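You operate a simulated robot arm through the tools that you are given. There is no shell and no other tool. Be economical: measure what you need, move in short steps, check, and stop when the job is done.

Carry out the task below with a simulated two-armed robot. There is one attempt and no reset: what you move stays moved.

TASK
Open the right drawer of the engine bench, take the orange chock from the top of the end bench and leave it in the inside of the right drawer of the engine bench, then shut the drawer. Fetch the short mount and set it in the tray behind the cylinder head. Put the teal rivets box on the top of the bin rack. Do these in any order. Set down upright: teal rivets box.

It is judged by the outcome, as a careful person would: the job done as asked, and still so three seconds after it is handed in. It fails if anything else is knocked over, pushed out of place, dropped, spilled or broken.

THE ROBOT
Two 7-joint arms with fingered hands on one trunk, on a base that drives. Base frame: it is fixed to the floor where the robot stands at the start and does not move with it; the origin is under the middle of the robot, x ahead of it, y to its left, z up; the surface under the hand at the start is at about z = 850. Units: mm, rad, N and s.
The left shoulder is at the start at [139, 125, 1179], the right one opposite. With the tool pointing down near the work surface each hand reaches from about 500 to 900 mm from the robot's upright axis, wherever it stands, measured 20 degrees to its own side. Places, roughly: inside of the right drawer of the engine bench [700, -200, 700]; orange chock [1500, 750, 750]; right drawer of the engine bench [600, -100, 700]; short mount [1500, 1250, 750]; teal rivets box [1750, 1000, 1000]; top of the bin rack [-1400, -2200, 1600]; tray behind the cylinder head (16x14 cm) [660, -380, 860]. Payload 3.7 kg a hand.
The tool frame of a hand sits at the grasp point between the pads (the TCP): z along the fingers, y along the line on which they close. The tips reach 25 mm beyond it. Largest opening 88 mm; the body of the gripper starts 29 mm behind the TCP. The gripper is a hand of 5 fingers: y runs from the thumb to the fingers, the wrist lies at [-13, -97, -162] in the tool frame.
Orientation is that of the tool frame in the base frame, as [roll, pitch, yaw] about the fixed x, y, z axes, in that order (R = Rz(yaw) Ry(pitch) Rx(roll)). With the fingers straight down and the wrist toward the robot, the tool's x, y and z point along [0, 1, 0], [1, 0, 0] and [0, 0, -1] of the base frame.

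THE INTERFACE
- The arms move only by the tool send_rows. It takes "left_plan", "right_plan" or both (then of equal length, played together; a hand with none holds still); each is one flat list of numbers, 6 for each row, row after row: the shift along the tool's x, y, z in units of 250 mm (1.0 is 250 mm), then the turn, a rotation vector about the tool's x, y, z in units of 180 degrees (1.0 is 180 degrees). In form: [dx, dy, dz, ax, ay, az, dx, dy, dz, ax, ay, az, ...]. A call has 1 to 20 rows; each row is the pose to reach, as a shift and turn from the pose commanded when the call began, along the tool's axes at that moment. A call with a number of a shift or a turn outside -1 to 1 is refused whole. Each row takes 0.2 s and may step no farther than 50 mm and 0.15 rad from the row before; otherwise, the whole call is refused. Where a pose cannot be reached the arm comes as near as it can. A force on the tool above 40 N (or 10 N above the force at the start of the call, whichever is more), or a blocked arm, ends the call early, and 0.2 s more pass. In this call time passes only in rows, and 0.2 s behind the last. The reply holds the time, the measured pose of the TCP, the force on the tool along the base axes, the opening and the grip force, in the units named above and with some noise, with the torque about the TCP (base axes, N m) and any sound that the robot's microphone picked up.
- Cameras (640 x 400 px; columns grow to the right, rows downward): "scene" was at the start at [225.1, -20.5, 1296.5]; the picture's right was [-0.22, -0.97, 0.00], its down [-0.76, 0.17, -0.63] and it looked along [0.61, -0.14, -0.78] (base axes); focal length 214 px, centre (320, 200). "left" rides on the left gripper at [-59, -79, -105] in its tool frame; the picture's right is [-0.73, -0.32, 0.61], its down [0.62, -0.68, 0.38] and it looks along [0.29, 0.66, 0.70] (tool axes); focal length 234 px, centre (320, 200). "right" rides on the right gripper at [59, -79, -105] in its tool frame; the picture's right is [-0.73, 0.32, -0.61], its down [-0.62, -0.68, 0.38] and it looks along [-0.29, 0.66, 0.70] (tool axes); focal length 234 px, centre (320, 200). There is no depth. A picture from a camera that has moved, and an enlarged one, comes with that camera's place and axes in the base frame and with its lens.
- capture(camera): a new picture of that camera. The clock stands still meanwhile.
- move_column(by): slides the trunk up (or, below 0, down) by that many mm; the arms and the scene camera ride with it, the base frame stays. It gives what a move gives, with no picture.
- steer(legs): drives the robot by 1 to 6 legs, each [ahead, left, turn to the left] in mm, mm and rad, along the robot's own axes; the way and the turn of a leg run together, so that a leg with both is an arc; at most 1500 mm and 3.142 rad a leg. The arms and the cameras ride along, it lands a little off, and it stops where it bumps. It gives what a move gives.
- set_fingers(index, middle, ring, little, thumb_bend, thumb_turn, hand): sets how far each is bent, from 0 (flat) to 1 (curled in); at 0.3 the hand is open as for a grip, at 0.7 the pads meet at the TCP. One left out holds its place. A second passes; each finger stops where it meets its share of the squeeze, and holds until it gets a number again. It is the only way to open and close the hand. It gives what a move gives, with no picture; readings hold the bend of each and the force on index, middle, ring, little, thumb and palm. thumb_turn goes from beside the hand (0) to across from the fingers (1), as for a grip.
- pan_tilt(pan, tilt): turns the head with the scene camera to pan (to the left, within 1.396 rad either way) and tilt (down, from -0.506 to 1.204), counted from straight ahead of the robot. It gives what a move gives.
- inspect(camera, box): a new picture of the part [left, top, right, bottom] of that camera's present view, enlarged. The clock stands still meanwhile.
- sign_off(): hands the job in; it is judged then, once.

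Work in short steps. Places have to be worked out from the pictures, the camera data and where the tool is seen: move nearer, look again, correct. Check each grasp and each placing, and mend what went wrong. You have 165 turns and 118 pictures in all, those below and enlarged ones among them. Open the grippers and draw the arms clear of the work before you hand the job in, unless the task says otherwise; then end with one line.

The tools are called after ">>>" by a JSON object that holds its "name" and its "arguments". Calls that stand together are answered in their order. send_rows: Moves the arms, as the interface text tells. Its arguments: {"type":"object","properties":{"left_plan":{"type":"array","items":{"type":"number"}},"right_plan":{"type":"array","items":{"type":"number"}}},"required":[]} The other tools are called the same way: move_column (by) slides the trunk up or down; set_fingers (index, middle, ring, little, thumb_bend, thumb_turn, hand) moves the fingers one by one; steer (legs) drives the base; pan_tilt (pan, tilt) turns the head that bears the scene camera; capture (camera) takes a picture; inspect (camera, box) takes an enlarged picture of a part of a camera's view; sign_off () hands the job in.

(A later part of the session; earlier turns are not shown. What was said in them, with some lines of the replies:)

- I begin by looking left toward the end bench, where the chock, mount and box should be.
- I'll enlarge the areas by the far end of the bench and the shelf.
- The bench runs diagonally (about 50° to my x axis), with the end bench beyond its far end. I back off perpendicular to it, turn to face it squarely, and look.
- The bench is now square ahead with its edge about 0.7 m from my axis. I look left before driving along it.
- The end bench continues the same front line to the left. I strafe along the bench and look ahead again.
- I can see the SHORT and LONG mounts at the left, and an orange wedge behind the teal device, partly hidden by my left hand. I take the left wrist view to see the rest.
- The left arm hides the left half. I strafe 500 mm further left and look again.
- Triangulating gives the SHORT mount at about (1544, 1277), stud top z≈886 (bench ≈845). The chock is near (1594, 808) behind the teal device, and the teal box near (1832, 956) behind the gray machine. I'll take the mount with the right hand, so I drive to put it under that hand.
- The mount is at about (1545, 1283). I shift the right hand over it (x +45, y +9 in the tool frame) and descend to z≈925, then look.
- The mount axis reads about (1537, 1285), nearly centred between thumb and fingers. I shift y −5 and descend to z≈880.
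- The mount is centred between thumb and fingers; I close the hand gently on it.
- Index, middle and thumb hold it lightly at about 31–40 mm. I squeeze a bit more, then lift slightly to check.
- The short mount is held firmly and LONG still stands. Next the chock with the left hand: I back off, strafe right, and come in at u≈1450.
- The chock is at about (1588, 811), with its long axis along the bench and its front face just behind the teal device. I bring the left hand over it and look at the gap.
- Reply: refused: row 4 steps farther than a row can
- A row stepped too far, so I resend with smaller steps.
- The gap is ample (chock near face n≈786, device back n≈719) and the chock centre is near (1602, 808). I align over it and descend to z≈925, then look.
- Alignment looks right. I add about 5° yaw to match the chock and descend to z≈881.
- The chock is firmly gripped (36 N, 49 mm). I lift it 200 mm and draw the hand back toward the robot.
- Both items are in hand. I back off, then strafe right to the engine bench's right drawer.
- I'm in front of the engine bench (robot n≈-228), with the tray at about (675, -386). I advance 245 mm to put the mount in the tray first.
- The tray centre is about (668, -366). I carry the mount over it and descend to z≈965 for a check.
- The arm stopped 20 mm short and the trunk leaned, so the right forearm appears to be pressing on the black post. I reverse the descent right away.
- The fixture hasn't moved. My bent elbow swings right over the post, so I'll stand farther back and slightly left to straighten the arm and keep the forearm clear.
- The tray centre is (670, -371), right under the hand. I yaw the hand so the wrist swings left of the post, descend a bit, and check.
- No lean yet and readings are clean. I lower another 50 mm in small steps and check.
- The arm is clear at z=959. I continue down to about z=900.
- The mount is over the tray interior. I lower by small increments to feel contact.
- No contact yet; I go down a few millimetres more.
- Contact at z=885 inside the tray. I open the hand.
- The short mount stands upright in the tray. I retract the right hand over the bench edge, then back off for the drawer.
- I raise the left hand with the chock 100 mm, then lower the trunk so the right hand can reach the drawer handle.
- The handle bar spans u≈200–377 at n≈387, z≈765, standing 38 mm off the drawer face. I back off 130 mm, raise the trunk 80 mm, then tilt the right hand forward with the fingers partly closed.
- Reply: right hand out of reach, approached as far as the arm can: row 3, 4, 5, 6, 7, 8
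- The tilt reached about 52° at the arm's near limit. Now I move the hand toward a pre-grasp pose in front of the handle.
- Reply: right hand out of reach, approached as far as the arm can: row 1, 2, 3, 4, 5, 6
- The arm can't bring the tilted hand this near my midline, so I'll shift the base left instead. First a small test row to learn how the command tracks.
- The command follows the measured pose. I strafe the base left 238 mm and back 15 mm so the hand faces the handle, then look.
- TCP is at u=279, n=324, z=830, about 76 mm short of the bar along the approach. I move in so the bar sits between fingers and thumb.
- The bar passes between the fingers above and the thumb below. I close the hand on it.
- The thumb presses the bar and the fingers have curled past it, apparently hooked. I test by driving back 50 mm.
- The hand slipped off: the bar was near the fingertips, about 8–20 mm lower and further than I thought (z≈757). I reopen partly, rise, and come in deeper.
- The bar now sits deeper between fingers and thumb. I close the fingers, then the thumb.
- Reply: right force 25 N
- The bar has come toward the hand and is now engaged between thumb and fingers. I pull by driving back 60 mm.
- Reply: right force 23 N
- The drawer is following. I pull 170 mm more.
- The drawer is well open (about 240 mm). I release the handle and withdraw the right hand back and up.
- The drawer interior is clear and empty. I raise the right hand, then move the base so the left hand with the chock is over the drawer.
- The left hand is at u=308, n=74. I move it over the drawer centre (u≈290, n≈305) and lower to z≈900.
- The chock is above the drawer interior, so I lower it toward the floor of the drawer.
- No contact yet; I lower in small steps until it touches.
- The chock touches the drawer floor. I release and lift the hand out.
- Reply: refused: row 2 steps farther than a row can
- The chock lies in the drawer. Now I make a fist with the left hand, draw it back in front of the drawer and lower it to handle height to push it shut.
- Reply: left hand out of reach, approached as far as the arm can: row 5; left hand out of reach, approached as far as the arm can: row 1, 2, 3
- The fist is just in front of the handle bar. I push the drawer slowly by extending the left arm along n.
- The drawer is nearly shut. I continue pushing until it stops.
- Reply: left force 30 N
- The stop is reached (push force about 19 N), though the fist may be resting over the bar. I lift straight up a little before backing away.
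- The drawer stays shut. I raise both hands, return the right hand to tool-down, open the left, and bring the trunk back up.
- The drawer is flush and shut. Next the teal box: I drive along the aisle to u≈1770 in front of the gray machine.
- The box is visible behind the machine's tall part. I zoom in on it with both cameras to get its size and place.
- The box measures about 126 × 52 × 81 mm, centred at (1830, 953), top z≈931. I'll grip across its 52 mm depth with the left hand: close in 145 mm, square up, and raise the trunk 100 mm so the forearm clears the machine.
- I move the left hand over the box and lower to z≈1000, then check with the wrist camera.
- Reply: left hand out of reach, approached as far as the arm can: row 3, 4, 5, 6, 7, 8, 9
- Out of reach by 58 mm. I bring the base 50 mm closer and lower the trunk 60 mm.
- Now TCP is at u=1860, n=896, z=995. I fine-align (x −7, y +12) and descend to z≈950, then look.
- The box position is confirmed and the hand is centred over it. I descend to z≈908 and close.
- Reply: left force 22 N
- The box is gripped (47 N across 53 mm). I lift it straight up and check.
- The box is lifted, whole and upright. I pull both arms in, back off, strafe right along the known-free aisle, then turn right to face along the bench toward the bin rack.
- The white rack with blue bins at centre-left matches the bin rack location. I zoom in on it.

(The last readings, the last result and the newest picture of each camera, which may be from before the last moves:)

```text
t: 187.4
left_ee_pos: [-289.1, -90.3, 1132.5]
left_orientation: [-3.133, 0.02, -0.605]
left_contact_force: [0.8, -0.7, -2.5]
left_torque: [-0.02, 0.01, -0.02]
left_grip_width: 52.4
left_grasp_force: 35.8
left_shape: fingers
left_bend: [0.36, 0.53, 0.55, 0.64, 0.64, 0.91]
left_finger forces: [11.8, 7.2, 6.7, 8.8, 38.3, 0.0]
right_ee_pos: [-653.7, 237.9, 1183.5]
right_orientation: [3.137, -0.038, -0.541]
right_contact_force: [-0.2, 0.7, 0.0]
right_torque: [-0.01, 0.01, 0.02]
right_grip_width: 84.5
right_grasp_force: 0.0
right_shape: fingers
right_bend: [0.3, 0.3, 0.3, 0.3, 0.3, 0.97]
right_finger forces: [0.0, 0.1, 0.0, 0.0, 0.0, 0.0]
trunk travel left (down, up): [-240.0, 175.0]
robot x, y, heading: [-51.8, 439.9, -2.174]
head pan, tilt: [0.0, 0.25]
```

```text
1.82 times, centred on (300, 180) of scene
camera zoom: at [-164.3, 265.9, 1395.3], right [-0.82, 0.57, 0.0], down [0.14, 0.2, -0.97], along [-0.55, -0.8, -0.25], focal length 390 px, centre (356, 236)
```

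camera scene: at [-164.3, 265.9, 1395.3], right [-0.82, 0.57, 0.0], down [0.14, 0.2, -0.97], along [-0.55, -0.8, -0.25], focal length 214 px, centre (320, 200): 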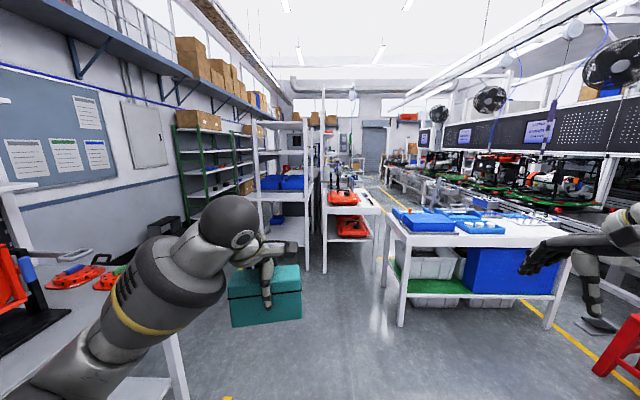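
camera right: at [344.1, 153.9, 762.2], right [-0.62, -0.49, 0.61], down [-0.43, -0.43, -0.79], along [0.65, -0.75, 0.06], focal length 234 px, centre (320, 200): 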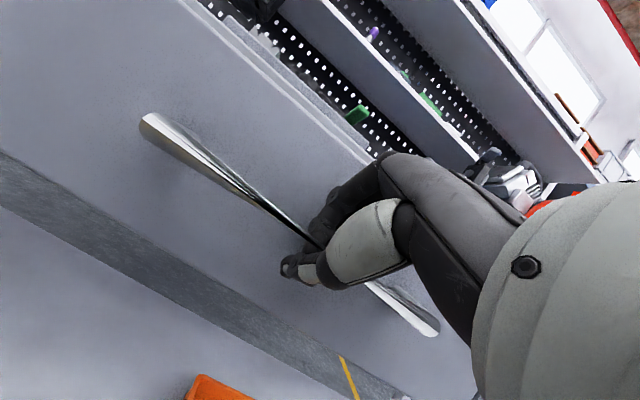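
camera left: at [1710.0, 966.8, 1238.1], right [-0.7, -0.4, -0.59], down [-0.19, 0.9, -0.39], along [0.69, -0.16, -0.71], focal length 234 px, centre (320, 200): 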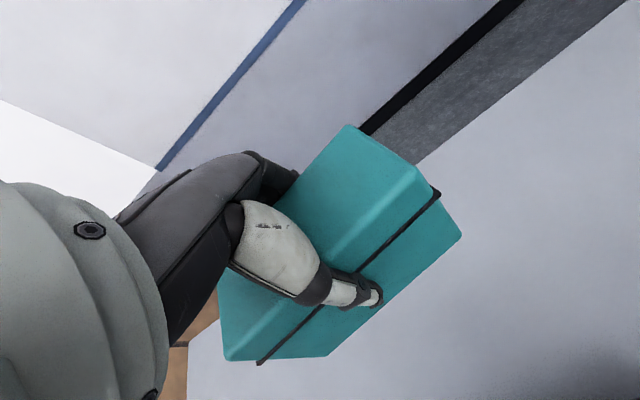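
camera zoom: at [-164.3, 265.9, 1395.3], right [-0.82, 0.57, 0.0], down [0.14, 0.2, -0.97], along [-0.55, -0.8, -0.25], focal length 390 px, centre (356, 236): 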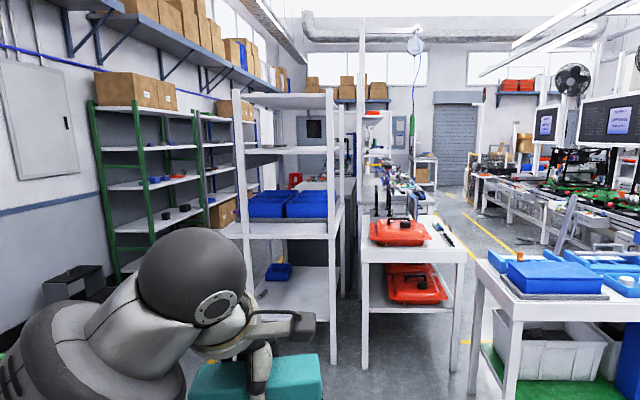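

The rack's near right post is at about (-1293, -1645) and its top at z≈1610. I re-squeeze the box and drive toward the rack: ahead first, then left once past the bench.

>>> {"name": "set_fingers", "arguments": {"hand": "left", "index": 0.8, "middle": 0.8, "ring": 0.8, "little": 0.8, "thumb_bend": 0.8}}

>>> {"name": "steer", "arguments": {"legs": [[0, 0, -0.03], [1200, 0, 0], [0, 290, 0]]}}

>>> {"name": "pan_tilt", "arguments": {"pan": 0.15, "tilt": 0.05}}

>>> {"name": "capture", "arguments": {"camera": "scene"}}

```text
t: 188.4
left_ee_pos: [-288.5, -91.6, 1132.2]
left_orientation: [-3.134, 0.02, -0.604]
left_contact_force: [-0.5, 0.6, -4.0]
left_torque: [-0.02, 0.03, 0.03]
left_grip_width: 52.6
left_grasp_force: 38.1
left_shape: fingers
left_bend: [0.42, 0.57, 0.58, 0.61, 0.65, 0.91]
left_finger forces: [14.2, 6.0, 5.9, 10.5, 40.3, 0.1]
right_ee_pos: [-652.7, 237.6, 1183.5]
right_orientation: [3.137, -0.038, -0.54]
right_contact_force: [0.5, 0.8, 0.0]
right_torque: [-0.01, 0.02, 0.0]
right_grip_width: 84.4
right_grasp_force: 0.1
right_shape: fingers
right_bend: [0.3, 0.3, 0.3, 0.3, 0.3, 0.97]
right_finger forces: [0.0, 0.1, 0.0, 0.0, 0.0, 0.1]
trunk travel left (down, up): [-240.0, 175.0]
robot x, y, heading: [-48.4, 435.9, -2.185]
head pan, tilt: [0.0, 0.25]
```

```text
t: 197.7
left_ee_pos: [-787.9, -1232.3, 1131.2]
left_orientation: [-3.132, 0.02, -0.637]
left_contact_force: [0.7, 0.1, -2.1]
left_torque: [-0.01, 0.04, -0.01]
left_grip_width: 52.7
left_grasp_force: 38.7
left_shape: fingers
left_bend: [0.42, 0.57, 0.58, 0.61, 0.65, 0.91]
left_finger forces: [14.1, 6.0, 5.8, 10.6, 40.2, 0.0]
right_ee_pos: [-1141.4, -892.4, 1184.8]
right_orientation: [3.136, -0.036, -0.57]
right_contact_force: [-0.8, 0.8, 0.3]
right_torque: [-0.01, 0.0, -0.03]
right_grip_width: 84.5
right_grasp_force: 0.0
right_shape: fingers
right_bend: [0.3, 0.3, 0.3, 0.3, 0.3, 0.97]
right_finger forces: [0.0, 0.1, 0.1, 0.0, 0.0, 0.1]
trunk travel left (down, up): [-240.0, 175.0]
robot x, y, heading: [-534.7, -709.2, -2.203]
head pan, tilt: [0.0, 0.25]
```

```text
t: 198.4
left_ee_pos: [-786.9, -1232.8, 1131.7]
left_orientation: [-3.135, 0.018, -0.637]
left_contact_force: [-0.6, 0.4, -3.2]
left_torque: [-0.03, 0.0, 0.0]
left_grip_width: 52.7
left_grasp_force: 38.3
left_shape: fingers
left_bend: [0.42, 0.57, 0.58, 0.61, 0.65, 0.91]
left_finger forces: [14.2, 6.0, 5.7, 10.6, 40.1, 0.0]
right_ee_pos: [-1141.2, -893.2, 1184.3]
right_orientation: [3.137, -0.037, -0.571]
right_contact_force: [-0.1, -1.0, 0.7]
right_torque: [0.0, 0.01, 0.02]
right_grip_width: 84.7
right_grasp_force: 0.0
right_shape: fingers
right_bend: [0.3, 0.3, 0.3, 0.3, 0.3, 0.97]
right_finger forces: [0.0, 0.0, 0.1, 0.1, 0.0, 0.1]
trunk travel left (down, up): [-240.0, 175.0]
robot x, y, heading: [-529.2, -709.1, -2.207]
head pan, tilt: [0.15, 0.051]
```

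```text
26 pictures are left
camera scene: at [-639.4, -884.5, 1413.8], right [-0.88, 0.47, 0.0], down [0.02, 0.05, -1.0], along [-0.47, -0.88, -0.05], focal length 214 px, centre (320, 200)
```

scene: 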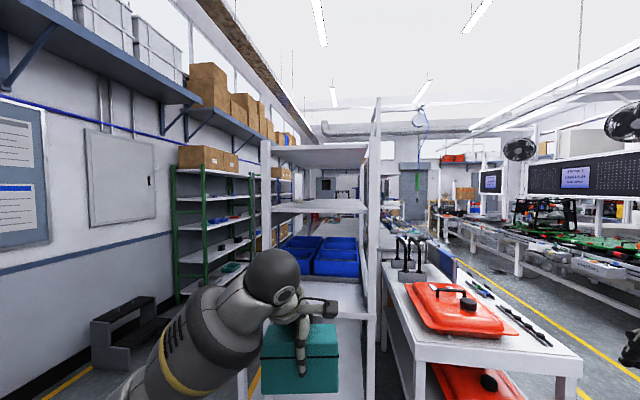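

I zoom on the rack top to understand its geometry.

>>> {"name": "inspect", "arguments": {"camera": "scene", "box": [230, 80, 420, 300]}}

```text
1.82 times, centred on (325, 190) of scene
camera zoom: at [-639.4, -884.5, 1413.8], right [-0.88, 0.47, 0.0], down [0.02, 0.05, -1.0], along [-0.47, -0.88, -0.05], focal length 390 px, centre (311, 218)
```

zoom: 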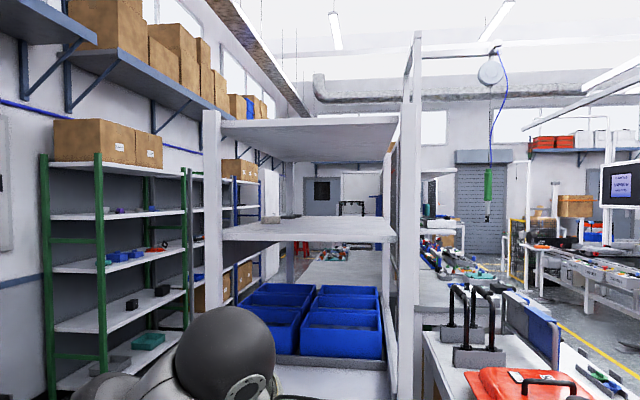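

The rack top's near edge is at u≈-2057, spanning n≈-58…392, z≈1605; I'm facing it squarely. I tuck the right hand back, raise the trunk fully, and lift the box.

>>> {"name": "send_rows", "arguments": {"right_plan": [0, -0.18, 0, 0, 0, 0, 0, -0.36, 0, 0, 0, 0, 0, -0.54, 0, 0, 0, 0, 0, -0.7, 0, 0, 0, 0]}}

>>> {"name": "move_column", "arguments": {"by": 172}}

>>> {"name": "send_rows", "arguments": {"left_plan": [0, 0, -0.12, 0, 0, 0, 0, 0, -0.28, 0, 0, 0, 0, 0, -0.44, 0, 0, 0, 0, 0, -0.6, 0, 0, 0, 0, 0, -0.76, 0, 0, 0, 0, 0, -0.9, 0, 0, 0, 0, 0, -1.0, 0, 0, 0]}}

```text
t: 199.4
left_ee_pos: [-786.6, -1231.4, 1133.1]
left_orientation: [-3.135, 0.019, -0.635]
left_contact_force: [0.6, 0.5, -4.0]
left_torque: [-0.05, 0.01, 0.02]
left_grip_width: 52.3
left_grasp_force: 38.3
left_shape: fingers
left_bend: [0.42, 0.57, 0.58, 0.61, 0.65, 0.91]
left_finger forces: [14.1, 6.0, 5.8, 10.6, 40.0, 0.0]
right_ee_pos: [-1043.5, -743.3, 1184.1]
right_orientation: [3.134, -0.038, -0.568]
right_contact_force: [-0.6, 0.6, -0.7]
right_torque: [-0.01, 0.06, 0.0]
right_grip_width: 84.4
right_grasp_force: 0.2
right_shape: fingers
right_bend: [0.3, 0.3, 0.3, 0.3, 0.3, 0.97]
right_finger forces: [0.1, 0.0, 0.1, 0.0, 0.0, 0.0]
trunk travel left (down, up): [-240.0, 175.0]
robot x, y, heading: [-530.4, -711.3, -2.208]
head pan, tilt: [0.15, 0.051]
```

```text
t: 201.3
left_ee_pos: [-786.4, -1232.5, 1304.0]
left_orientation: [-3.133, 0.02, -0.635]
left_contact_force: [-1.0, -0.4, -2.9]
left_torque: [-0.04, 0.0, -0.01]
left_grip_width: 52.6
left_grasp_force: 38.3
left_shape: fingers
left_bend: [0.42, 0.57, 0.58, 0.61, 0.65, 0.91]
left_finger forces: [14.1, 6.0, 5.8, 10.5, 39.8, 0.1]
right_ee_pos: [-1047.2, -744.0, 1355.4]
right_orientation: [3.137, -0.037, -0.57]
right_contact_force: [-0.3, -0.1, -0.3]
right_torque: [-0.03, 0.01, 0.02]
right_grip_width: 84.6
right_grasp_force: 0.1
right_shape: fingers
right_bend: [0.3, 0.3, 0.3, 0.3, 0.3, 0.97]
right_finger forces: [0.0, 0.1, 0.0, 0.1, 0.0, 0.1]
trunk travel left (down, up): [-412.0, 3.0]
robot x, y, heading: [-528.7, -713.5, -2.21]
head pan, tilt: [0.15, 0.051]
```

```text
t: 202.9
left_ee_pos: [-789.2, -1235.6, 1554.8]
left_orientation: [-3.132, 0.021, -0.637]
left_contact_force: [0.3, -0.5, -3.3]
left_torque: [-0.05, 0.0, -0.03]
left_grip_width: 52.6
left_grasp_force: 37.3
left_shape: fingers
left_bend: [0.42, 0.57, 0.58, 0.61, 0.65, 0.91]
left_finger forces: [13.9, 5.8, 5.7, 10.3, 39.2, 0.1]
right_ee_pos: [-1047.3, -745.2, 1355.2]
right_orientation: [3.135, -0.04, -0.571]
right_contact_force: [-0.6, -1.2, 0.2]
right_torque: [0.01, 0.0, 0.0]
right_grip_width: 84.8
right_grasp_force: 0.0
right_shape: fingers
right_bend: [0.3, 0.3, 0.3, 0.3, 0.3, 0.97]
right_finger forces: [0.0, 0.0, 0.1, 0.0, 0.0, 0.0]
trunk travel left (down, up): [-412.0, 3.0]
robot x, y, heading: [-530.7, -711.6, -2.202]
head pan, tilt: [0.15, 0.051]
```

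Reachable so far. I continue raising to z≈1715 and view the rack top from the higher camera.

>>> {"name": "send_rows", "arguments": {"left_plan": [0, 0, -0.16, 0, 0, 0, 0, 0, -0.32, 0, 0, 0, 0, 0, -0.48, 0, 0, 0, 0, 0, -0.64, 0, 0, 0]}}

>>> {"name": "capture", "arguments": {"camera": "scene"}}

>>> {"name": "capture", "arguments": {"camera": "left"}}

```text
t: 203.9
left_ee_pos: [-775.9, -1231.4, 1714.6]
left_orientation: [-3.138, 0.017, -0.639]
left_contact_force: [1.0, 0.1, -3.1]
left_torque: [-0.04, 0.03, 0.02]
left_grip_width: 52.3
left_grasp_force: 37.5
left_shape: fingers
left_bend: [0.42, 0.57, 0.58, 0.61, 0.65, 0.9]
left_finger forces: [13.6, 5.8, 5.7, 10.2, 38.7, 0.1]
left hand out of reach, approached as far as the arm can: row 4
right_ee_pos: [-1046.8, -740.6, 1356.1]
right_orientation: [3.135, -0.039, -0.568]
right_contact_force: [0.3, -0.5, -0.2]
right_torque: [-0.02, 0.0, -0.04]
right_grip_width: 84.5
right_grasp_force: 0.0
right_shape: fingers
right_bend: [0.3, 0.3, 0.3, 0.3, 0.3, 0.97]
right_finger forces: [0.0, 0.0, 0.1, 0.0, 0.1, 0.0]
trunk travel left (down, up): [-412.0, 3.0]
robot x, y, heading: [-527.6, -712.4, -2.207]
head pan, tilt: [0.15, 0.051]
```

```text
24 pictures are left
camera scene: at [-598.1, -825.0, 1588.9], right [-0.88, 0.47, 0.0], down [0.02, 0.04, -1.0], along [-0.47, -0.88, -0.05], focal length 214 px, centre (320, 200)
```

scene: 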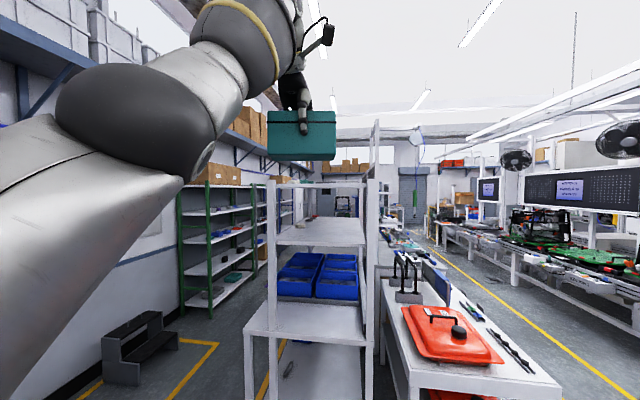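

```text
23 pictures are left
camera left: at [-775.9, -1136.8, 1819.8], right [-0.4, 0.7, -0.59], down [0.9, 0.18, -0.39], along [-0.17, -0.69, -0.7], focal length 234 px, centre (320, 200)
```

left: 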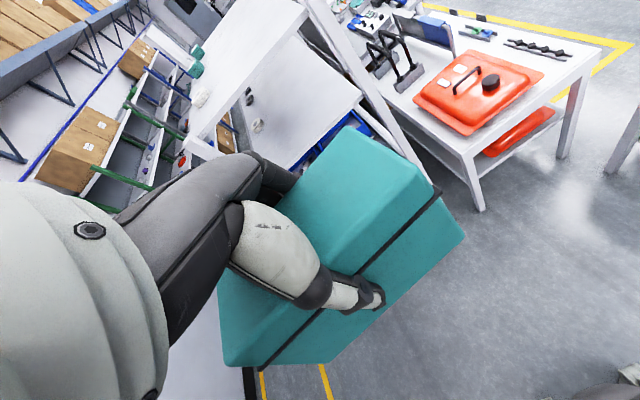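

The rack top is clear and about 430 mm deep. The box bottom is at ≈1652, so I drive 600 mm ahead with a 45 mm left shift, then check.

>>> {"name": "steer", "arguments": {"legs": [[600, 45, 0]]}}

>>> {"name": "capture", "arguments": {"camera": "left"}}

>>> {"name": "capture", "arguments": {"camera": "scene"}}

```text
t: 207.3
left_ee_pos: [-1100.6, -1744.7, 1712.3]
left_orientation: [-3.132, 0.019, -0.643]
left_contact_force: [-0.4, 0.6, -3.9]
left_torque: [0.01, 0.03, -0.01]
left_grip_width: 52.3
left_grasp_force: 37.1
left_shape: fingers
left_bend: [0.42, 0.57, 0.58, 0.61, 0.65, 0.9]
left_finger forces: [13.7, 5.8, 5.7, 10.2, 38.5, 0.1]
right_ee_pos: [-1366.4, -1250.0, 1355.2]
right_orientation: [3.137, -0.036, -0.578]
right_contact_force: [0.3, 0.3, -0.6]
right_torque: [0.03, -0.01, 0.02]
right_grip_width: 84.4
right_grasp_force: 0.1
right_shape: fingers
right_bend: [0.3, 0.3, 0.3, 0.3, 0.3, 0.97]
right_finger forces: [0.0, 0.0, 0.1, 0.1, 0.0, 0.0]
trunk travel left (down, up): [-412.0, 3.0]
robot x, y, heading: [-853.8, -1220.5, -2.213]
head pan, tilt: [0.15, 0.051]
```

```text
22 pictures are left
camera left: at [-1099.4, -1649.7, 1818.2], right [-0.39, 0.7, -0.59], down [0.9, 0.18, -0.39], along [-0.17, -0.69, -0.71], focal length 234 px, centre (320, 200)
```

left: 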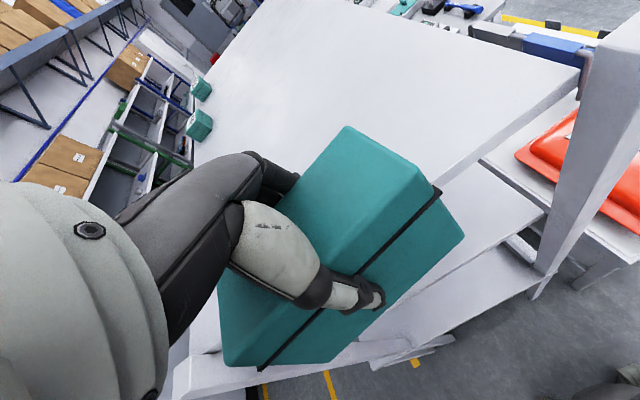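

```text
21 pictures are left
camera scene: at [-919.6, -1337.3, 1588.6], right [-0.88, 0.47, 0.0], down [0.02, 0.04, -1.0], along [-0.47, -0.88, -0.05], focal length 214 px, centre (320, 200)
```

scene: 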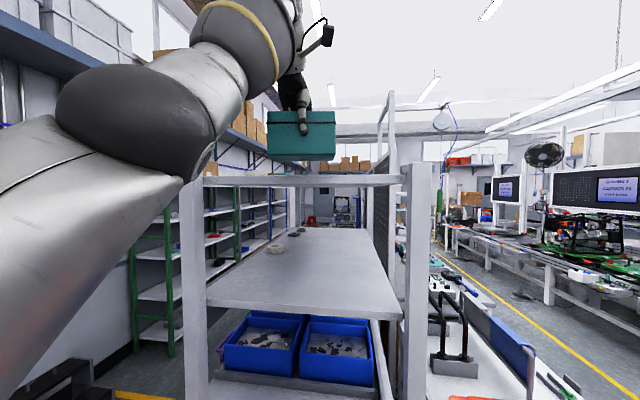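

The near edge is at u≈-2094 and the top z≈1615; the box is right over the edge, at n≈149. I drive 145 mm further in.

>>> {"name": "steer", "arguments": {"legs": [[145, 0, 0.004]]}}

>>> {"name": "capture", "arguments": {"camera": "left"}}

>>> {"name": "capture", "arguments": {"camera": "scene"}}

```text
t: 208.7
left_ee_pos: [-1186.4, -1863.9, 1712.3]
left_orientation: [-3.135, 0.02, -0.643]
left_contact_force: [-0.2, 0.3, -3.3]
left_torque: [-0.02, 0.03, 0.0]
left_grip_width: 52.1
left_grasp_force: 36.7
left_shape: fingers
left_bend: [0.42, 0.57, 0.58, 0.61, 0.65, 0.9]
left_finger forces: [13.7, 5.7, 5.7, 10.1, 38.4, 0.1]
right_ee_pos: [-1456.3, -1370.0, 1356.0]
right_orientation: [3.136, -0.036, -0.574]
right_contact_force: [0.1, 0.7, 0.5]
right_torque: [0.0, -0.01, 0.02]
right_grip_width: 84.6
right_grasp_force: 0.1
right_shape: fingers
right_bend: [0.3, 0.3, 0.3, 0.3, 0.3, 0.97]
right_finger forces: [0.1, 0.0, 0.0, 0.0, 0.0, 0.0]
trunk travel left (down, up): [-412.0, 3.0]
robot x, y, heading: [-941.4, -1339.2, -2.208]
head pan, tilt: [0.15, 0.051]
```

```text
20 pictures are left
camera left: at [-1186.3, -1768.9, 1818.7], right [-0.4, 0.7, -0.59], down [0.9, 0.18, -0.39], along [-0.17, -0.69, -0.71], focal length 234 px, centre (320, 200)
```

left: 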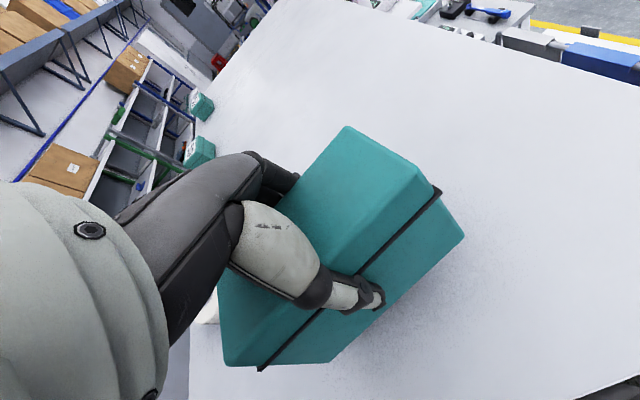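

```text
19 pictures are left
camera scene: at [-1007.7, -1456.2, 1588.7], right [-0.88, 0.47, 0.0], down [0.02, 0.04, -1.0], along [-0.47, -0.88, -0.05], focal length 214 px, centre (320, 200)
```

scene: 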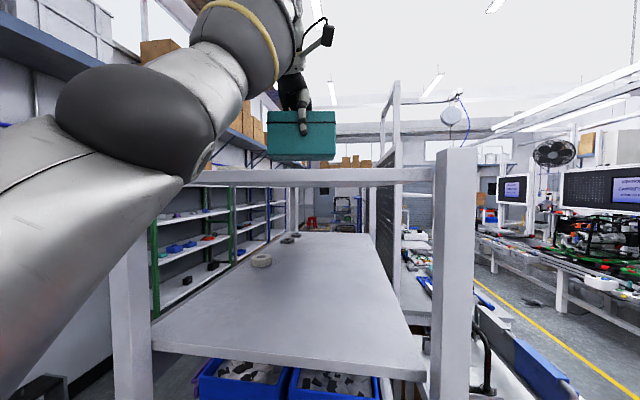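

The box is over the plate with margin on all sides. I lower it: 25 mm first, then small steps to feel contact.

>>> {"name": "send_rows", "arguments": {"left_plan": [0, 0, 0.05, 0, 0, 0, 0, 0, 0.09, 0, 0, 0]}}

>>> {"name": "capture", "arguments": {"camera": "scene"}}

```text
t: 209.3
left_ee_pos: [-1186.1, -1864.2, 1690.0]
left_orientation: [-3.13, 0.02, -0.641]
left_contact_force: [0.7, 0.2, -3.2]
left_torque: [0.01, 0.01, 0.02]
left_grip_width: 52.4
left_grasp_force: 36.4
left_shape: fingers
left_bend: [0.42, 0.57, 0.58, 0.61, 0.65, 0.9]
left_finger forces: [13.6, 5.8, 5.7, 10.1, 38.2, 0.0]
right_ee_pos: [-1456.6, -1371.1, 1354.5]
right_orientation: [3.137, -0.038, -0.575]
right_contact_force: [0.5, -0.5, 0.0]
right_torque: [-0.01, -0.01, -0.01]
right_grip_width: 84.4
right_grasp_force: 0.0
right_shape: fingers
right_bend: [0.3, 0.3, 0.3, 0.3, 0.3, 0.97]
right_finger forces: [0.0, 0.1, 0.0, 0.0, 0.0, 0.0]
trunk travel left (down, up): [-412.0, 3.0]
robot x, y, heading: [-942.8, -1340.7, -2.211]
head pan, tilt: [0.15, 0.051]
```

```text
18 pictures are left
camera scene: at [-1008.3, -1457.3, 1588.6], right [-0.88, 0.47, 0.0], down [0.02, 0.05, -1.0], along [-0.47, -0.88, -0.05], focal length 214 px, centre (320, 200)
```

scene: 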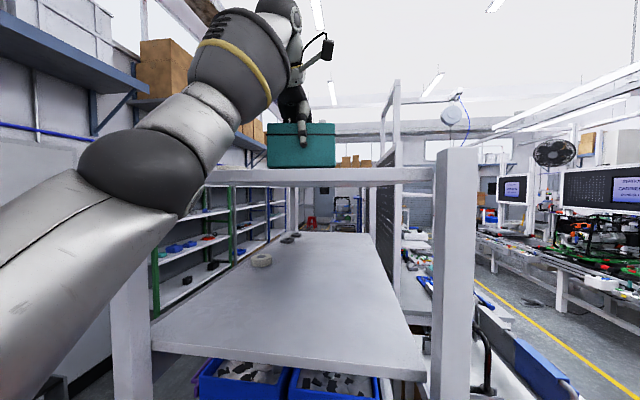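

>>> {"name": "send_rows", "arguments": {"left_plan": [0, 0, 0.016, 0, 0, 0, 0, 0, 0.032, 0, 0, 0, 0, 0, 0.044, 0, 0, 0]}}

```text
t: 210.1
left_ee_pos: [-1184.8, -1860.8, 1682.7]
left_orientation: [3.14, 0.022, -0.64]
left_contact_force: [0.9, -2.6, 20.1]
left_torque: [-0.76, 0.02, -0.03]
left_grip_width: 52.0
left_grasp_force: 42.3
left_shape: fingers
left_bend: [0.41, 0.57, 0.58, 0.61, 0.67, 0.9]
left_finger forces: [14.4, 7.5, 7.3, 12.0, 43.6, 0.0]
right_ee_pos: [-1454.5, -1368.9, 1356.6]
right_orientation: [3.135, -0.037, -0.573]
right_contact_force: [0.5, -0.2, -0.1]
right_torque: [0.01, 0.0, -0.01]
right_grip_width: 84.3
right_grasp_force: 0.1
right_shape: fingers
right_bend: [0.3, 0.3, 0.3, 0.3, 0.3, 0.97]
right_finger forces: [0.0, 0.1, 0.0, 0.0, 0.1, 0.0]
trunk travel left (down, up): [-412.0, 3.0]
robot x, y, heading: [-941.8, -1336.3, -2.208]
head pan, tilt: [0.15, 0.051]
```

Firm contact at z≈1683 (20 N). I ease up 2 mm and release.

>>> {"name": "send_rows", "arguments": {"left_plan": [0, 0, -0.014, 0, 0, 0]}}

>>> {"name": "set_fingers", "arguments": {"hand": "left", "index": 0.3, "middle": 0.3, "ring": 0.3, "little": 0.3, "thumb_bend": 0.3}}

>>> {"name": "capture", "arguments": {"camera": "left"}}

```text
t: 210.5
left_ee_pos: [-1186.3, -1861.6, 1683.8]
left_orientation: [-3.133, 0.018, -0.641]
left_contact_force: [0.9, -1.3, 11.2]
left_torque: [-0.39, -0.06, -0.11]
left_grip_width: 52.3
left_grasp_force: 40.2
left_shape: fingers
left_bend: [0.41, 0.57, 0.58, 0.61, 0.66, 0.9]
left_finger forces: [13.6, 6.6, 6.6, 11.3, 42.7, 0.1]
right_ee_pos: [-1454.9, -1370.1, 1356.8]
right_orientation: [3.135, -0.037, -0.575]
right_contact_force: [-1.0, 0.4, 0.5]
right_torque: [-0.02, 0.0, 0.01]
right_grip_width: 84.6
right_grasp_force: 0.1
right_shape: fingers
right_bend: [0.3, 0.3, 0.3, 0.3, 0.3, 0.97]
right_finger forces: [0.0, 0.1, 0.0, 0.1, 0.0, 0.0]
trunk travel left (down, up): [-412.0, 3.0]
robot x, y, heading: [-939.1, -1340.8, -2.208]
head pan, tilt: [0.15, 0.051]
```

```text
t: 211.5
left_ee_pos: [-1186.8, -1862.7, 1683.3]
left_orientation: [-3.134, 0.019, -0.64]
left_contact_force: [-0.6, 1.0, 1.6]
left_torque: [0.0, -0.03, 0.05]
left_grip_width: 87.5
left_grasp_force: 2.0
left_shape: fingers
left_bend: [0.29, 0.3, 0.3, 0.3, 0.3, 0.97]
left_finger forces: [2.0, 0.0, 0.0, 0.0, 1.9, 0.0]
right_ee_pos: [-1456.7, -1370.1, 1355.3]
right_orientation: [3.137, -0.037, -0.576]
right_contact_force: [-0.2, 0.5, 0.2]
right_torque: [0.02, 0.0, 0.02]
right_grip_width: 84.4
right_grasp_force: 0.1
right_shape: fingers
right_bend: [0.3, 0.3, 0.3, 0.3, 0.3, 0.97]
right_finger forces: [0.0, 0.0, 0.0, 0.1, 0.0, 0.0]
trunk travel left (down, up): [-412.0, 3.0]
robot x, y, heading: [-940.5, -1340.2, -2.212]
head pan, tilt: [0.15, 0.051]
```

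```text
17 pictures are left
camera left: at [-1187.2, -1768.7, 1789.4], right [-0.4, 0.7, -0.59], down [0.9, 0.18, -0.39], along [-0.17, -0.69, -0.71], focal length 234 px, centre (320, 200)
```

left: 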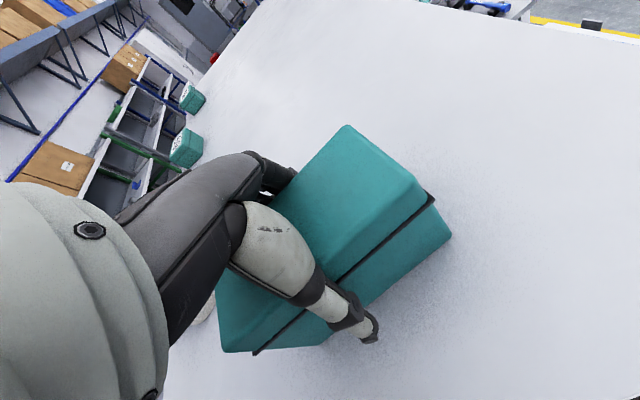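

The box stands flat, but the knuckles still touch lightly and straight-up reach is limited. I open the fingers wider first.

>>> {"name": "set_fingers", "arguments": {"hand": "left", "index": 0.08, "middle": 0.08, "ring": 0.08, "little": 0.08, "thumb_bend": 0.1}}

>>> {"name": "send_rows", "arguments": {"left_plan": [0, 0, -0.04, 0, 0, 0, 0, 0, -0.08, 0, 0, 0, 0, 0, -0.12, 0, 0, 0]}}

>>> {"name": "capture", "arguments": {"camera": "left"}}

```text
t: 212.5
left_ee_pos: [-1186.7, -1862.0, 1683.7]
left_orientation: [-3.135, 0.019, -0.64]
left_contact_force: [0.1, -0.5, -0.2]
left_torque: [-0.01, -0.03, -0.02]
left_grip_width: 121.8
left_grasp_force: 0.0
left_shape: fingers
left_bend: [0.08, 0.08, 0.08, 0.08, 0.1, 0.97]
left_finger forces: [0.0, 0.0, 0.0, 0.0, 0.0, 0.0]
right_ee_pos: [-1456.2, -1369.6, 1355.1]
right_orientation: [3.137, -0.037, -0.572]
right_contact_force: [-1.5, 0.1, -0.7]
right_torque: [-0.03, 0.05, -0.02]
right_grip_width: 84.5
right_grasp_force: 0.1
right_shape: fingers
right_bend: [0.3, 0.3, 0.3, 0.3, 0.3, 0.97]
right_finger forces: [0.0, 0.1, 0.0, 0.1, 0.0, 0.1]
trunk travel left (down, up): [-412.0, 3.0]
robot x, y, heading: [-940.1, -1337.1, -2.21]
head pan, tilt: [0.15, 0.051]
```

```text
t: 213.3
left_ee_pos: [-1187.3, -1862.3, 1713.3]
left_orientation: [-3.134, 0.016, -0.642]
left_contact_force: [-0.1, -0.1, 0.0]
left_torque: [-0.05, -0.03, -0.01]
left_grip_width: 122.2
left_grasp_force: 0.1
left_shape: fingers
left_bend: [0.08, 0.08, 0.08, 0.08, 0.1, 0.97]
left_finger forces: [0.0, 0.1, 0.0, 0.1, 0.0, 0.0]
right_ee_pos: [-1456.2, -1369.6, 1356.0]
right_orientation: [3.135, -0.039, -0.577]
right_contact_force: [-0.5, 0.9, -0.1]
right_torque: [-0.03, 0.03, 0.02]
right_grip_width: 84.5
right_grasp_force: 0.1
right_shape: fingers
right_bend: [0.3, 0.3, 0.3, 0.3, 0.3, 0.97]
right_finger forces: [0.0, 0.0, 0.0, 0.0, 0.0, 0.1]
trunk travel left (down, up): [-412.0, 3.0]
robot x, y, heading: [-940.4, -1338.3, -2.21]
head pan, tilt: [0.15, 0.051]
```

```text
16 pictures are left
camera left: at [-1188.0, -1767.1, 1819.2], right [-0.39, 0.7, -0.59], down [0.9, 0.18, -0.39], along [-0.17, -0.69, -0.71], focal length 234 px, centre (320, 200)
```

left: 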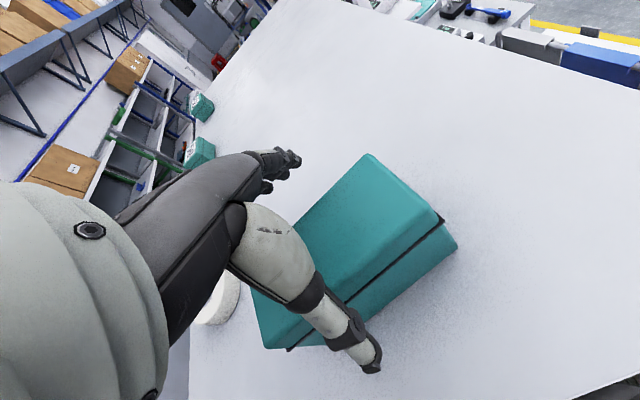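

The box stays put. I keep rising while easing back 25 mm toward me, which gives the arm more height.

>>> {"name": "send_rows", "arguments": {"left_plan": [0, -0.04, -0.04, 0, 0, 0, 0, -0.08, -0.09, 0, 0, 0, 0, -0.1, -0.14, 0, 0, 0]}}

>>> {"name": "capture", "arguments": {"camera": "left"}}

```text
t: 214.1
left_ee_pos: [-1168.5, -1846.2, 1736.1]
left_orientation: [-3.13, 0.019, -0.64]
left_contact_force: [-0.2, -0.5, 1.0]
left_torque: [0.03, -0.02, 0.02]
left_grip_width: 122.0
left_grasp_force: 0.1
left_shape: fingers
left_bend: [0.08, 0.08, 0.08, 0.08, 0.1, 0.97]
left_finger forces: [0.0, 0.0, 0.0, 0.0, 0.0, 0.1]
left hand out of reach, approached as far as the arm can: row 3
right_ee_pos: [-1455.5, -1371.9, 1355.8]
right_orientation: [3.136, -0.037, -0.574]
right_contact_force: [0.1, -0.9, -0.1]
right_torque: [-0.01, 0.01, -0.01]
right_grip_width: 84.3
right_grasp_force: 0.0
right_shape: fingers
right_bend: [0.3, 0.3, 0.3, 0.3, 0.3, 0.97]
right_finger forces: [0.1, 0.0, 0.0, 0.0, 0.0, 0.1]
trunk travel left (down, up): [-412.0, 3.0]
robot x, y, heading: [-939.8, -1339.3, -2.206]
head pan, tilt: [0.15, 0.051]
```

```text
15 pictures are left
camera left: at [-1168.2, -1752.1, 1842.5], right [-0.4, 0.7, -0.59], down [0.9, 0.18, -0.39], along [-0.17, -0.69, -0.71], focal length 234 px, centre (320, 200)
```

left: 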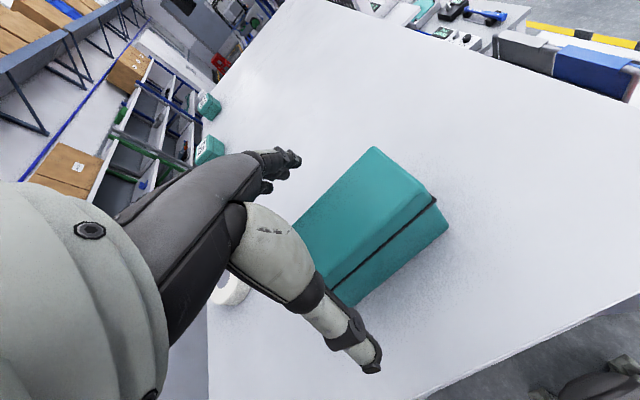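

Height is 1736, and the fingertips are about at the box-top level. There is 60 mm of room on the thumb side, so I nudge the base 40 mm forward and then rise while easing back.

>>> {"name": "steer", "arguments": {"legs": [[40, 0, 0]]}}

>>> {"name": "send_rows", "arguments": {"left_plan": [0, -0.08, -0.02, 0, 0, 0, 0, -0.16, -0.08, 0, 0, 0, 0, -0.16, -0.14, 0, 0, 0]}}

>>> {"name": "capture", "arguments": {"camera": "left"}}

```text
t: 215.0
left_ee_pos: [-1190.9, -1876.0, 1739.7]
left_orientation: [-3.134, 0.019, -0.64]
left_contact_force: [-1.0, 0.3, 0.0]
left_torque: [0.02, -0.03, 0.02]
left_grip_width: 122.3
left_grasp_force: 0.0
left_shape: fingers
left_bend: [0.08, 0.08, 0.08, 0.08, 0.1, 0.97]
left_finger forces: [0.0, 0.0, 0.0, 0.0, 0.0, 0.1]
right_ee_pos: [-1480.2, -1402.4, 1356.0]
right_orientation: [3.135, -0.038, -0.576]
right_contact_force: [-0.2, 0.1, 0.1]
right_torque: [-0.01, 0.0, -0.02]
right_grip_width: 84.3
right_grasp_force: 0.0
right_shape: fingers
right_bend: [0.3, 0.3, 0.3, 0.3, 0.3, 0.97]
right_finger forces: [0.1, 0.0, 0.0, 0.0, 0.0, 0.1]
trunk travel left (down, up): [-412.0, 3.0]
robot x, y, heading: [-966.8, -1375.6, -2.204]
head pan, tilt: [0.15, 0.051]
```

```text
t: 215.8
left_ee_pos: [-1168.3, -1843.0, 1765.5]
left_orientation: [-3.132, 0.017, -0.641]
left_contact_force: [-0.1, -1.1, -0.6]
left_torque: [-0.02, 0.01, -0.03]
left_grip_width: 122.2
left_grasp_force: 0.1
left_shape: fingers
left_bend: [0.08, 0.08, 0.08, 0.08, 0.1, 0.97]
left_finger forces: [0.1, 0.0, 0.1, 0.0, 0.0, 0.1]
left hand out of reach, approached as far as the arm can: row 3
right_ee_pos: [-1481.2, -1403.4, 1355.4]
right_orientation: [3.138, -0.035, -0.576]
right_contact_force: [0.3, 0.6, -0.1]
right_torque: [0.01, 0.01, 0.0]
right_grip_width: 84.5
right_grasp_force: 0.1
right_shape: fingers
right_bend: [0.3, 0.3, 0.3, 0.3, 0.3, 0.97]
right_finger forces: [0.0, 0.0, 0.1, 0.1, 0.0, 0.1]
trunk travel left (down, up): [-412.0, 3.0]
robot x, y, heading: [-966.1, -1370.4, -2.211]
head pan, tilt: [0.15, 0.051]
```

```text
14 pictures are left
camera left: at [-1168.9, -1749.5, 1871.2], right [-0.39, 0.7, -0.59], down [0.9, 0.18, -0.39], along [-0.17, -0.69, -0.71], focal length 234 px, centre (320, 200)
```

left: 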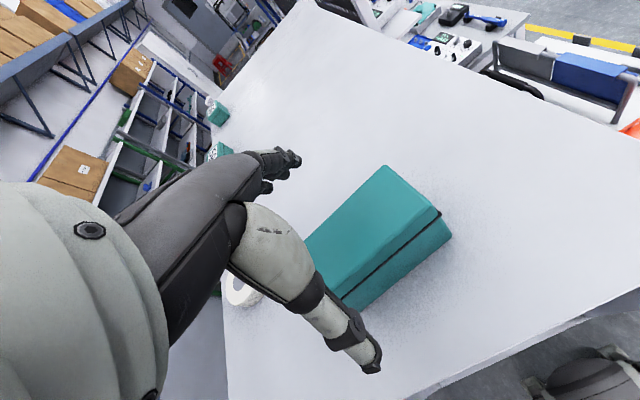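

TCP is at 1765, with fingertips around 1725–1730, above the box top (≈1699). I back off a short 40 mm and check that the box doesn't move.

>>> {"name": "steer", "arguments": {"legs": [[-40, 0, 0]]}}

>>> {"name": "capture", "arguments": {"camera": "left"}}

```text
t: 216.7
left_ee_pos: [-1145.2, -1813.4, 1765.9]
left_orientation: [-3.132, 0.017, -0.64]
left_contact_force: [0.6, -0.2, 0.2]
left_torque: [0.01, 0.01, 0.0]
left_grip_width: 122.0
left_grasp_force: 0.1
left_shape: fingers
left_bend: [0.08, 0.08, 0.08, 0.08, 0.1, 0.97]
left_finger forces: [0.0, 0.0, 0.1, 0.0, 0.0, 0.0]
right_ee_pos: [-1457.3, -1373.3, 1354.7]
right_orientation: [3.139, -0.036, -0.573]
right_contact_force: [0.1, 0.0, -0.1]
right_torque: [0.01, -0.02, 0.02]
right_grip_width: 84.3
right_grasp_force: 0.1
right_shape: fingers
right_bend: [0.3, 0.3, 0.3, 0.3, 0.3, 0.97]
right_finger forces: [0.0, 0.0, 0.0, 0.0, 0.0, 0.1]
trunk travel left (down, up): [-412.0, 3.0]
robot x, y, heading: [-941.3, -1340.7, -2.205]
head pan, tilt: [0.15, 0.051]
```

```text
13 pictures are left
camera left: at [-1145.7, -1720.3, 1870.4], right [-0.4, 0.7, -0.59], down [0.9, 0.18, -0.39], along [-0.17, -0.69, -0.71], focal length 234 px, centre (320, 200)
```

left: 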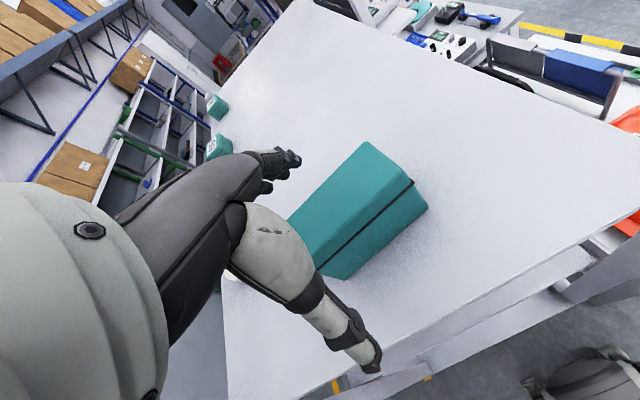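

No contact and the box is unmoved. I back off 350 mm and look at it from the scene camera.

>>> {"name": "steer", "arguments": {"legs": [[-60, 0, 0], [-300, 0, 0]]}}

>>> {"name": "capture", "arguments": {"camera": "left"}}

>>> {"name": "capture", "arguments": {"camera": "scene"}}

```text
t: 219.3
left_ee_pos: [-927.0, -1524.9, 1765.1]
left_orientation: [-3.133, 0.017, -0.632]
left_contact_force: [-0.6, 1.0, -1.0]
left_torque: [0.01, 0.0, -0.01]
left_grip_width: 122.0
left_grasp_force: 0.1
left_shape: fingers
left_bend: [0.08, 0.08, 0.08, 0.08, 0.1, 0.97]
left_finger forces: [0.1, 0.0, 0.0, 0.0, 0.0, 0.0]
right_ee_pos: [-1243.4, -1086.9, 1355.0]
right_orientation: [3.136, -0.037, -0.565]
right_contact_force: [0.1, -0.7, -0.4]
right_torque: [0.0, 0.01, 0.01]
right_grip_width: 84.4
right_grasp_force: 0.0
right_shape: fingers
right_bend: [0.3, 0.3, 0.3, 0.3, 0.3, 0.97]
right_finger forces: [0.0, 0.1, 0.1, 0.1, 0.0, 0.0]
trunk travel left (down, up): [-412.0, 3.0]
robot x, y, heading: [-728.9, -1050.4, -2.203]
head pan, tilt: [0.15, 0.051]
```

```text
12 pictures are left
camera left: at [-928.0, -1431.0, 1870.9], right [-0.4, 0.7, -0.59], down [0.9, 0.19, -0.39], along [-0.16, -0.69, -0.71], focal length 234 px, centre (320, 200)
```

left: 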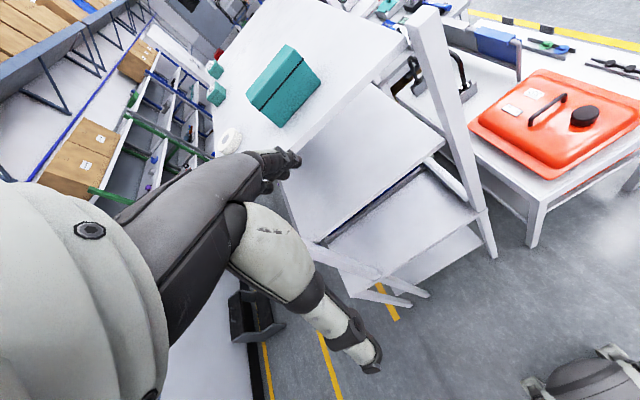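

```text
11 pictures are left
camera scene: at [-794.3, -1168.4, 1588.7], right [-0.89, 0.46, 0.0], down [0.02, 0.04, -1.0], along [-0.46, -0.89, -0.05], focal length 214 px, centre (320, 200)
```

scene: 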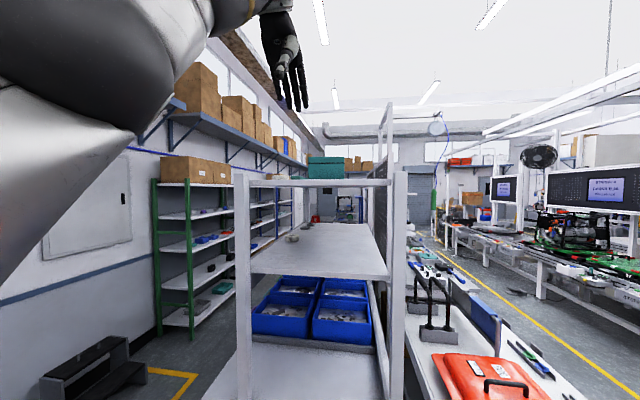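

The teal box stands upright on the rack top. I lower the trunk and left arm clear of the rack, then go back for a final check of the drawer and tray.

>>> {"name": "send_rows", "arguments": {"left_plan": [0, 0, 0.18, 0, 0, 0, 0, 0, 0.36, 0, 0, 0, 0, 0, 0.54, 0, 0, 0, 0, 0, 0.72, 0, 0, 0, 0, 0, 0.9, 0, 0, 0, 0, 0, 1.0, 0, 0, 0]}}

>>> {"name": "steer", "arguments": {"legs": [[-200, 0, 0], [0, -300, 0], [-1250, 0, 0], [0, 0, 1.57]]}}

>>> {"name": "move_column", "arguments": {"by": -212}}

>>> {"name": "pan_tilt", "arguments": {"pan": 0.0, "tilt": 0.6}}

>>> {"name": "capture", "arguments": {"camera": "scene"}}

```text
t: 220.7
left_ee_pos: [-930.6, -1521.1, 1512.5]
left_orientation: [-3.132, 0.02, -0.63]
left_contact_force: [0.2, 0.6, 0.2]
left_torque: [-0.04, -0.01, 0.0]
left_grip_width: 122.5
left_grasp_force: 0.0
left_shape: fingers
left_bend: [0.08, 0.08, 0.08, 0.08, 0.1, 0.98]
left_finger forces: [0.0, 0.0, 0.0, 0.1, 0.1, 0.0]
right_ee_pos: [-1243.4, -1086.9, 1356.0]
right_orientation: [3.137, -0.036, -0.566]
right_contact_force: [0.2, 0.5, 0.1]
right_torque: [-0.01, -0.03, -0.03]
right_grip_width: 84.4
right_grasp_force: 0.1
right_shape: fingers
right_bend: [0.3, 0.3, 0.3, 0.3, 0.3, 0.97]
right_finger forces: [0.0, 0.0, 0.1, 0.0, 0.0, 0.0]
trunk travel left (down, up): [-412.0, 3.0]
robot x, y, heading: [-730.1, -1053.1, -2.202]
head pan, tilt: [0.15, 0.051]
```

```text
t: 234.8
left_ee_pos: [338.2, 111.3, 1512.9]
left_orientation: [-3.133, 0.017, 0.98]
left_contact_force: [0.3, 0.0, 0.1]
left_torque: [0.01, 0.0, 0.01]
left_grip_width: 122.3
left_grasp_force: 0.0
left_shape: fingers
left_bend: [0.08, 0.08, 0.08, 0.08, 0.1, 0.98]
left_finger forces: [0.1, 0.1, 0.0, 0.0, 0.0, 0.0]
right_ee_pos: [-81.9, -217.8, 1355.9]
right_orientation: [3.138, -0.036, 1.044]
right_contact_force: [0.2, -0.4, -0.6]
right_torque: [0.03, 0.01, -0.01]
right_grip_width: 84.6
right_grasp_force: 0.1
right_shape: fingers
right_bend: [0.3, 0.3, 0.3, 0.3, 0.3, 0.97]
right_finger forces: [0.0, 0.1, 0.1, 0.0, 0.0, 0.0]
trunk travel left (down, up): [-412.0, 3.0]
robot x, y, heading: [-141.3, 295.6, -0.594]
head pan, tilt: [0.15, 0.051]
```

```text
t: 237.1
left_ee_pos: [337.5, 113.1, 1299.8]
left_orientation: [-3.134, 0.018, 0.978]
left_contact_force: [-0.8, -0.3, 0.0]
left_torque: [-0.05, -0.05, 0.03]
left_grip_width: 122.1
left_grasp_force: 0.0
left_shape: fingers
left_bend: [0.08, 0.08, 0.08, 0.08, 0.1, 0.98]
left_finger forces: [0.1, 0.0, 0.1, 0.0, 0.1, 0.0]
right_ee_pos: [-83.0, -217.1, 1144.8]
right_orientation: [3.135, -0.035, 1.043]
right_contact_force: [-0.1, -1.1, 0.0]
right_torque: [0.0, 0.02, -0.02]
right_grip_width: 84.5
right_grasp_force: 0.0
right_shape: fingers
right_bend: [0.3, 0.3, 0.3, 0.3, 0.3, 0.97]
right_finger forces: [0.0, 0.0, 0.0, 0.0, 0.1, 0.1]
trunk travel left (down, up): [-200.0, 215.0]
robot x, y, heading: [-139.0, 293.8, -0.591]
head pan, tilt: [0.15, 0.051]
```

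```text
t: 238.0
left_ee_pos: [338.0, 111.2, 1300.6]
left_orientation: [-3.132, 0.017, 0.979]
left_contact_force: [0.3, 0.8, -0.2]
left_torque: [-0.02, 0.01, -0.01]
left_grip_width: 122.3
left_grasp_force: 0.0
left_shape: fingers
left_bend: [0.08, 0.08, 0.08, 0.08, 0.1, 0.98]
left_finger forces: [0.0, 0.1, 0.0, 0.1, 0.1, 0.0]
right_ee_pos: [-83.2, -218.0, 1142.7]
right_orientation: [3.137, -0.036, 1.043]
right_contact_force: [0.9, -0.2, -0.2]
right_torque: [0.01, -0.03, 0.02]
right_grip_width: 84.5
right_grasp_force: 0.0
right_shape: fingers
right_bend: [0.3, 0.3, 0.3, 0.3, 0.3, 0.97]
right_finger forces: [0.1, 0.0, 0.0, 0.1, 0.0, 0.0]
trunk travel left (down, up): [-200.0, 215.0]
robot x, y, heading: [-137.6, 295.9, -0.589]
head pan, tilt: [0.0, 0.6]
```

```text
10 pictures are left
camera scene: at [59.6, 159.1, 1320.9], right [-0.56, -0.83, 0.0], down [-0.47, 0.31, -0.83], along [0.69, -0.46, -0.56], focal length 214 px, centre (320, 200)
```

scene: 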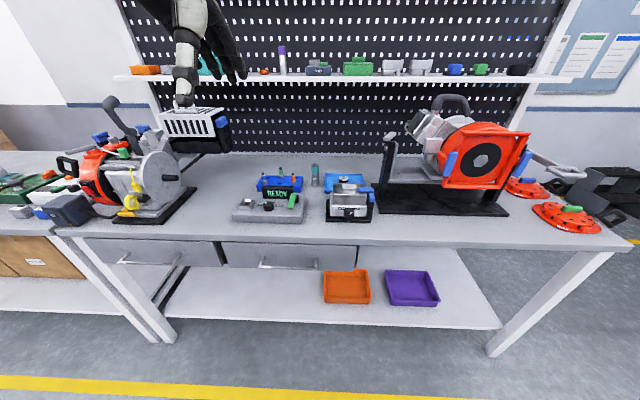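

>>> {"name": "inspect", "arguments": {"camera": "scene", "box": [80, 160, 400, 300]}}

>>> {"name": "inspect", "arguments": {"camera": "scene", "box": [200, 210, 360, 290]}}

```text
2.00 times, centred on (240, 230) of scene
camera zoom: at [59.6, 159.1, 1320.9], right [-0.56, -0.83, 0.0], down [-0.47, 0.31, -0.83], along [0.69, -0.46, -0.56], focal length 429 px, centre (480, 140)
```

zoom: 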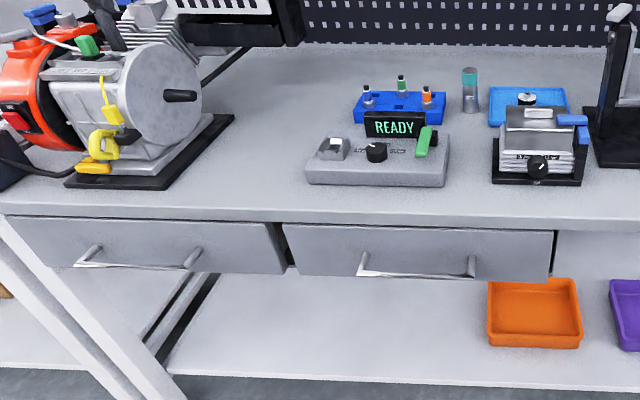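

```text
4.00 times, centred on (280, 250) of scene
camera zoom: at [59.6, 159.1, 1320.9], right [-0.56, -0.83, 0.0], down [-0.47, 0.31, -0.83], along [0.69, -0.46, -0.56], focal length 858 px, centre (480, 0)
```

zoom: 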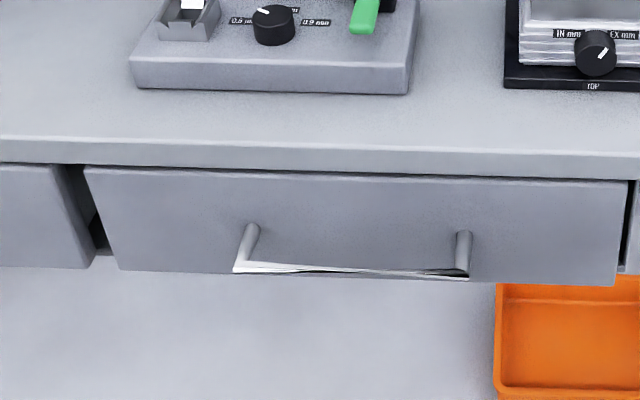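

The drawer is flush with its neighbour and shut, and the mount sits in the tray. Both hands are open and clear, so I hand in.

>>> {"name": "sign_off", "arguments": {}}

```text
The job is handed in.
```

All three jobs are done and handed in: the orange chock is in the shut right drawer of the engine bench, the short mount stands in the tray behind the cylinder head, and the teal rivets box is upright on top of the bin rack.
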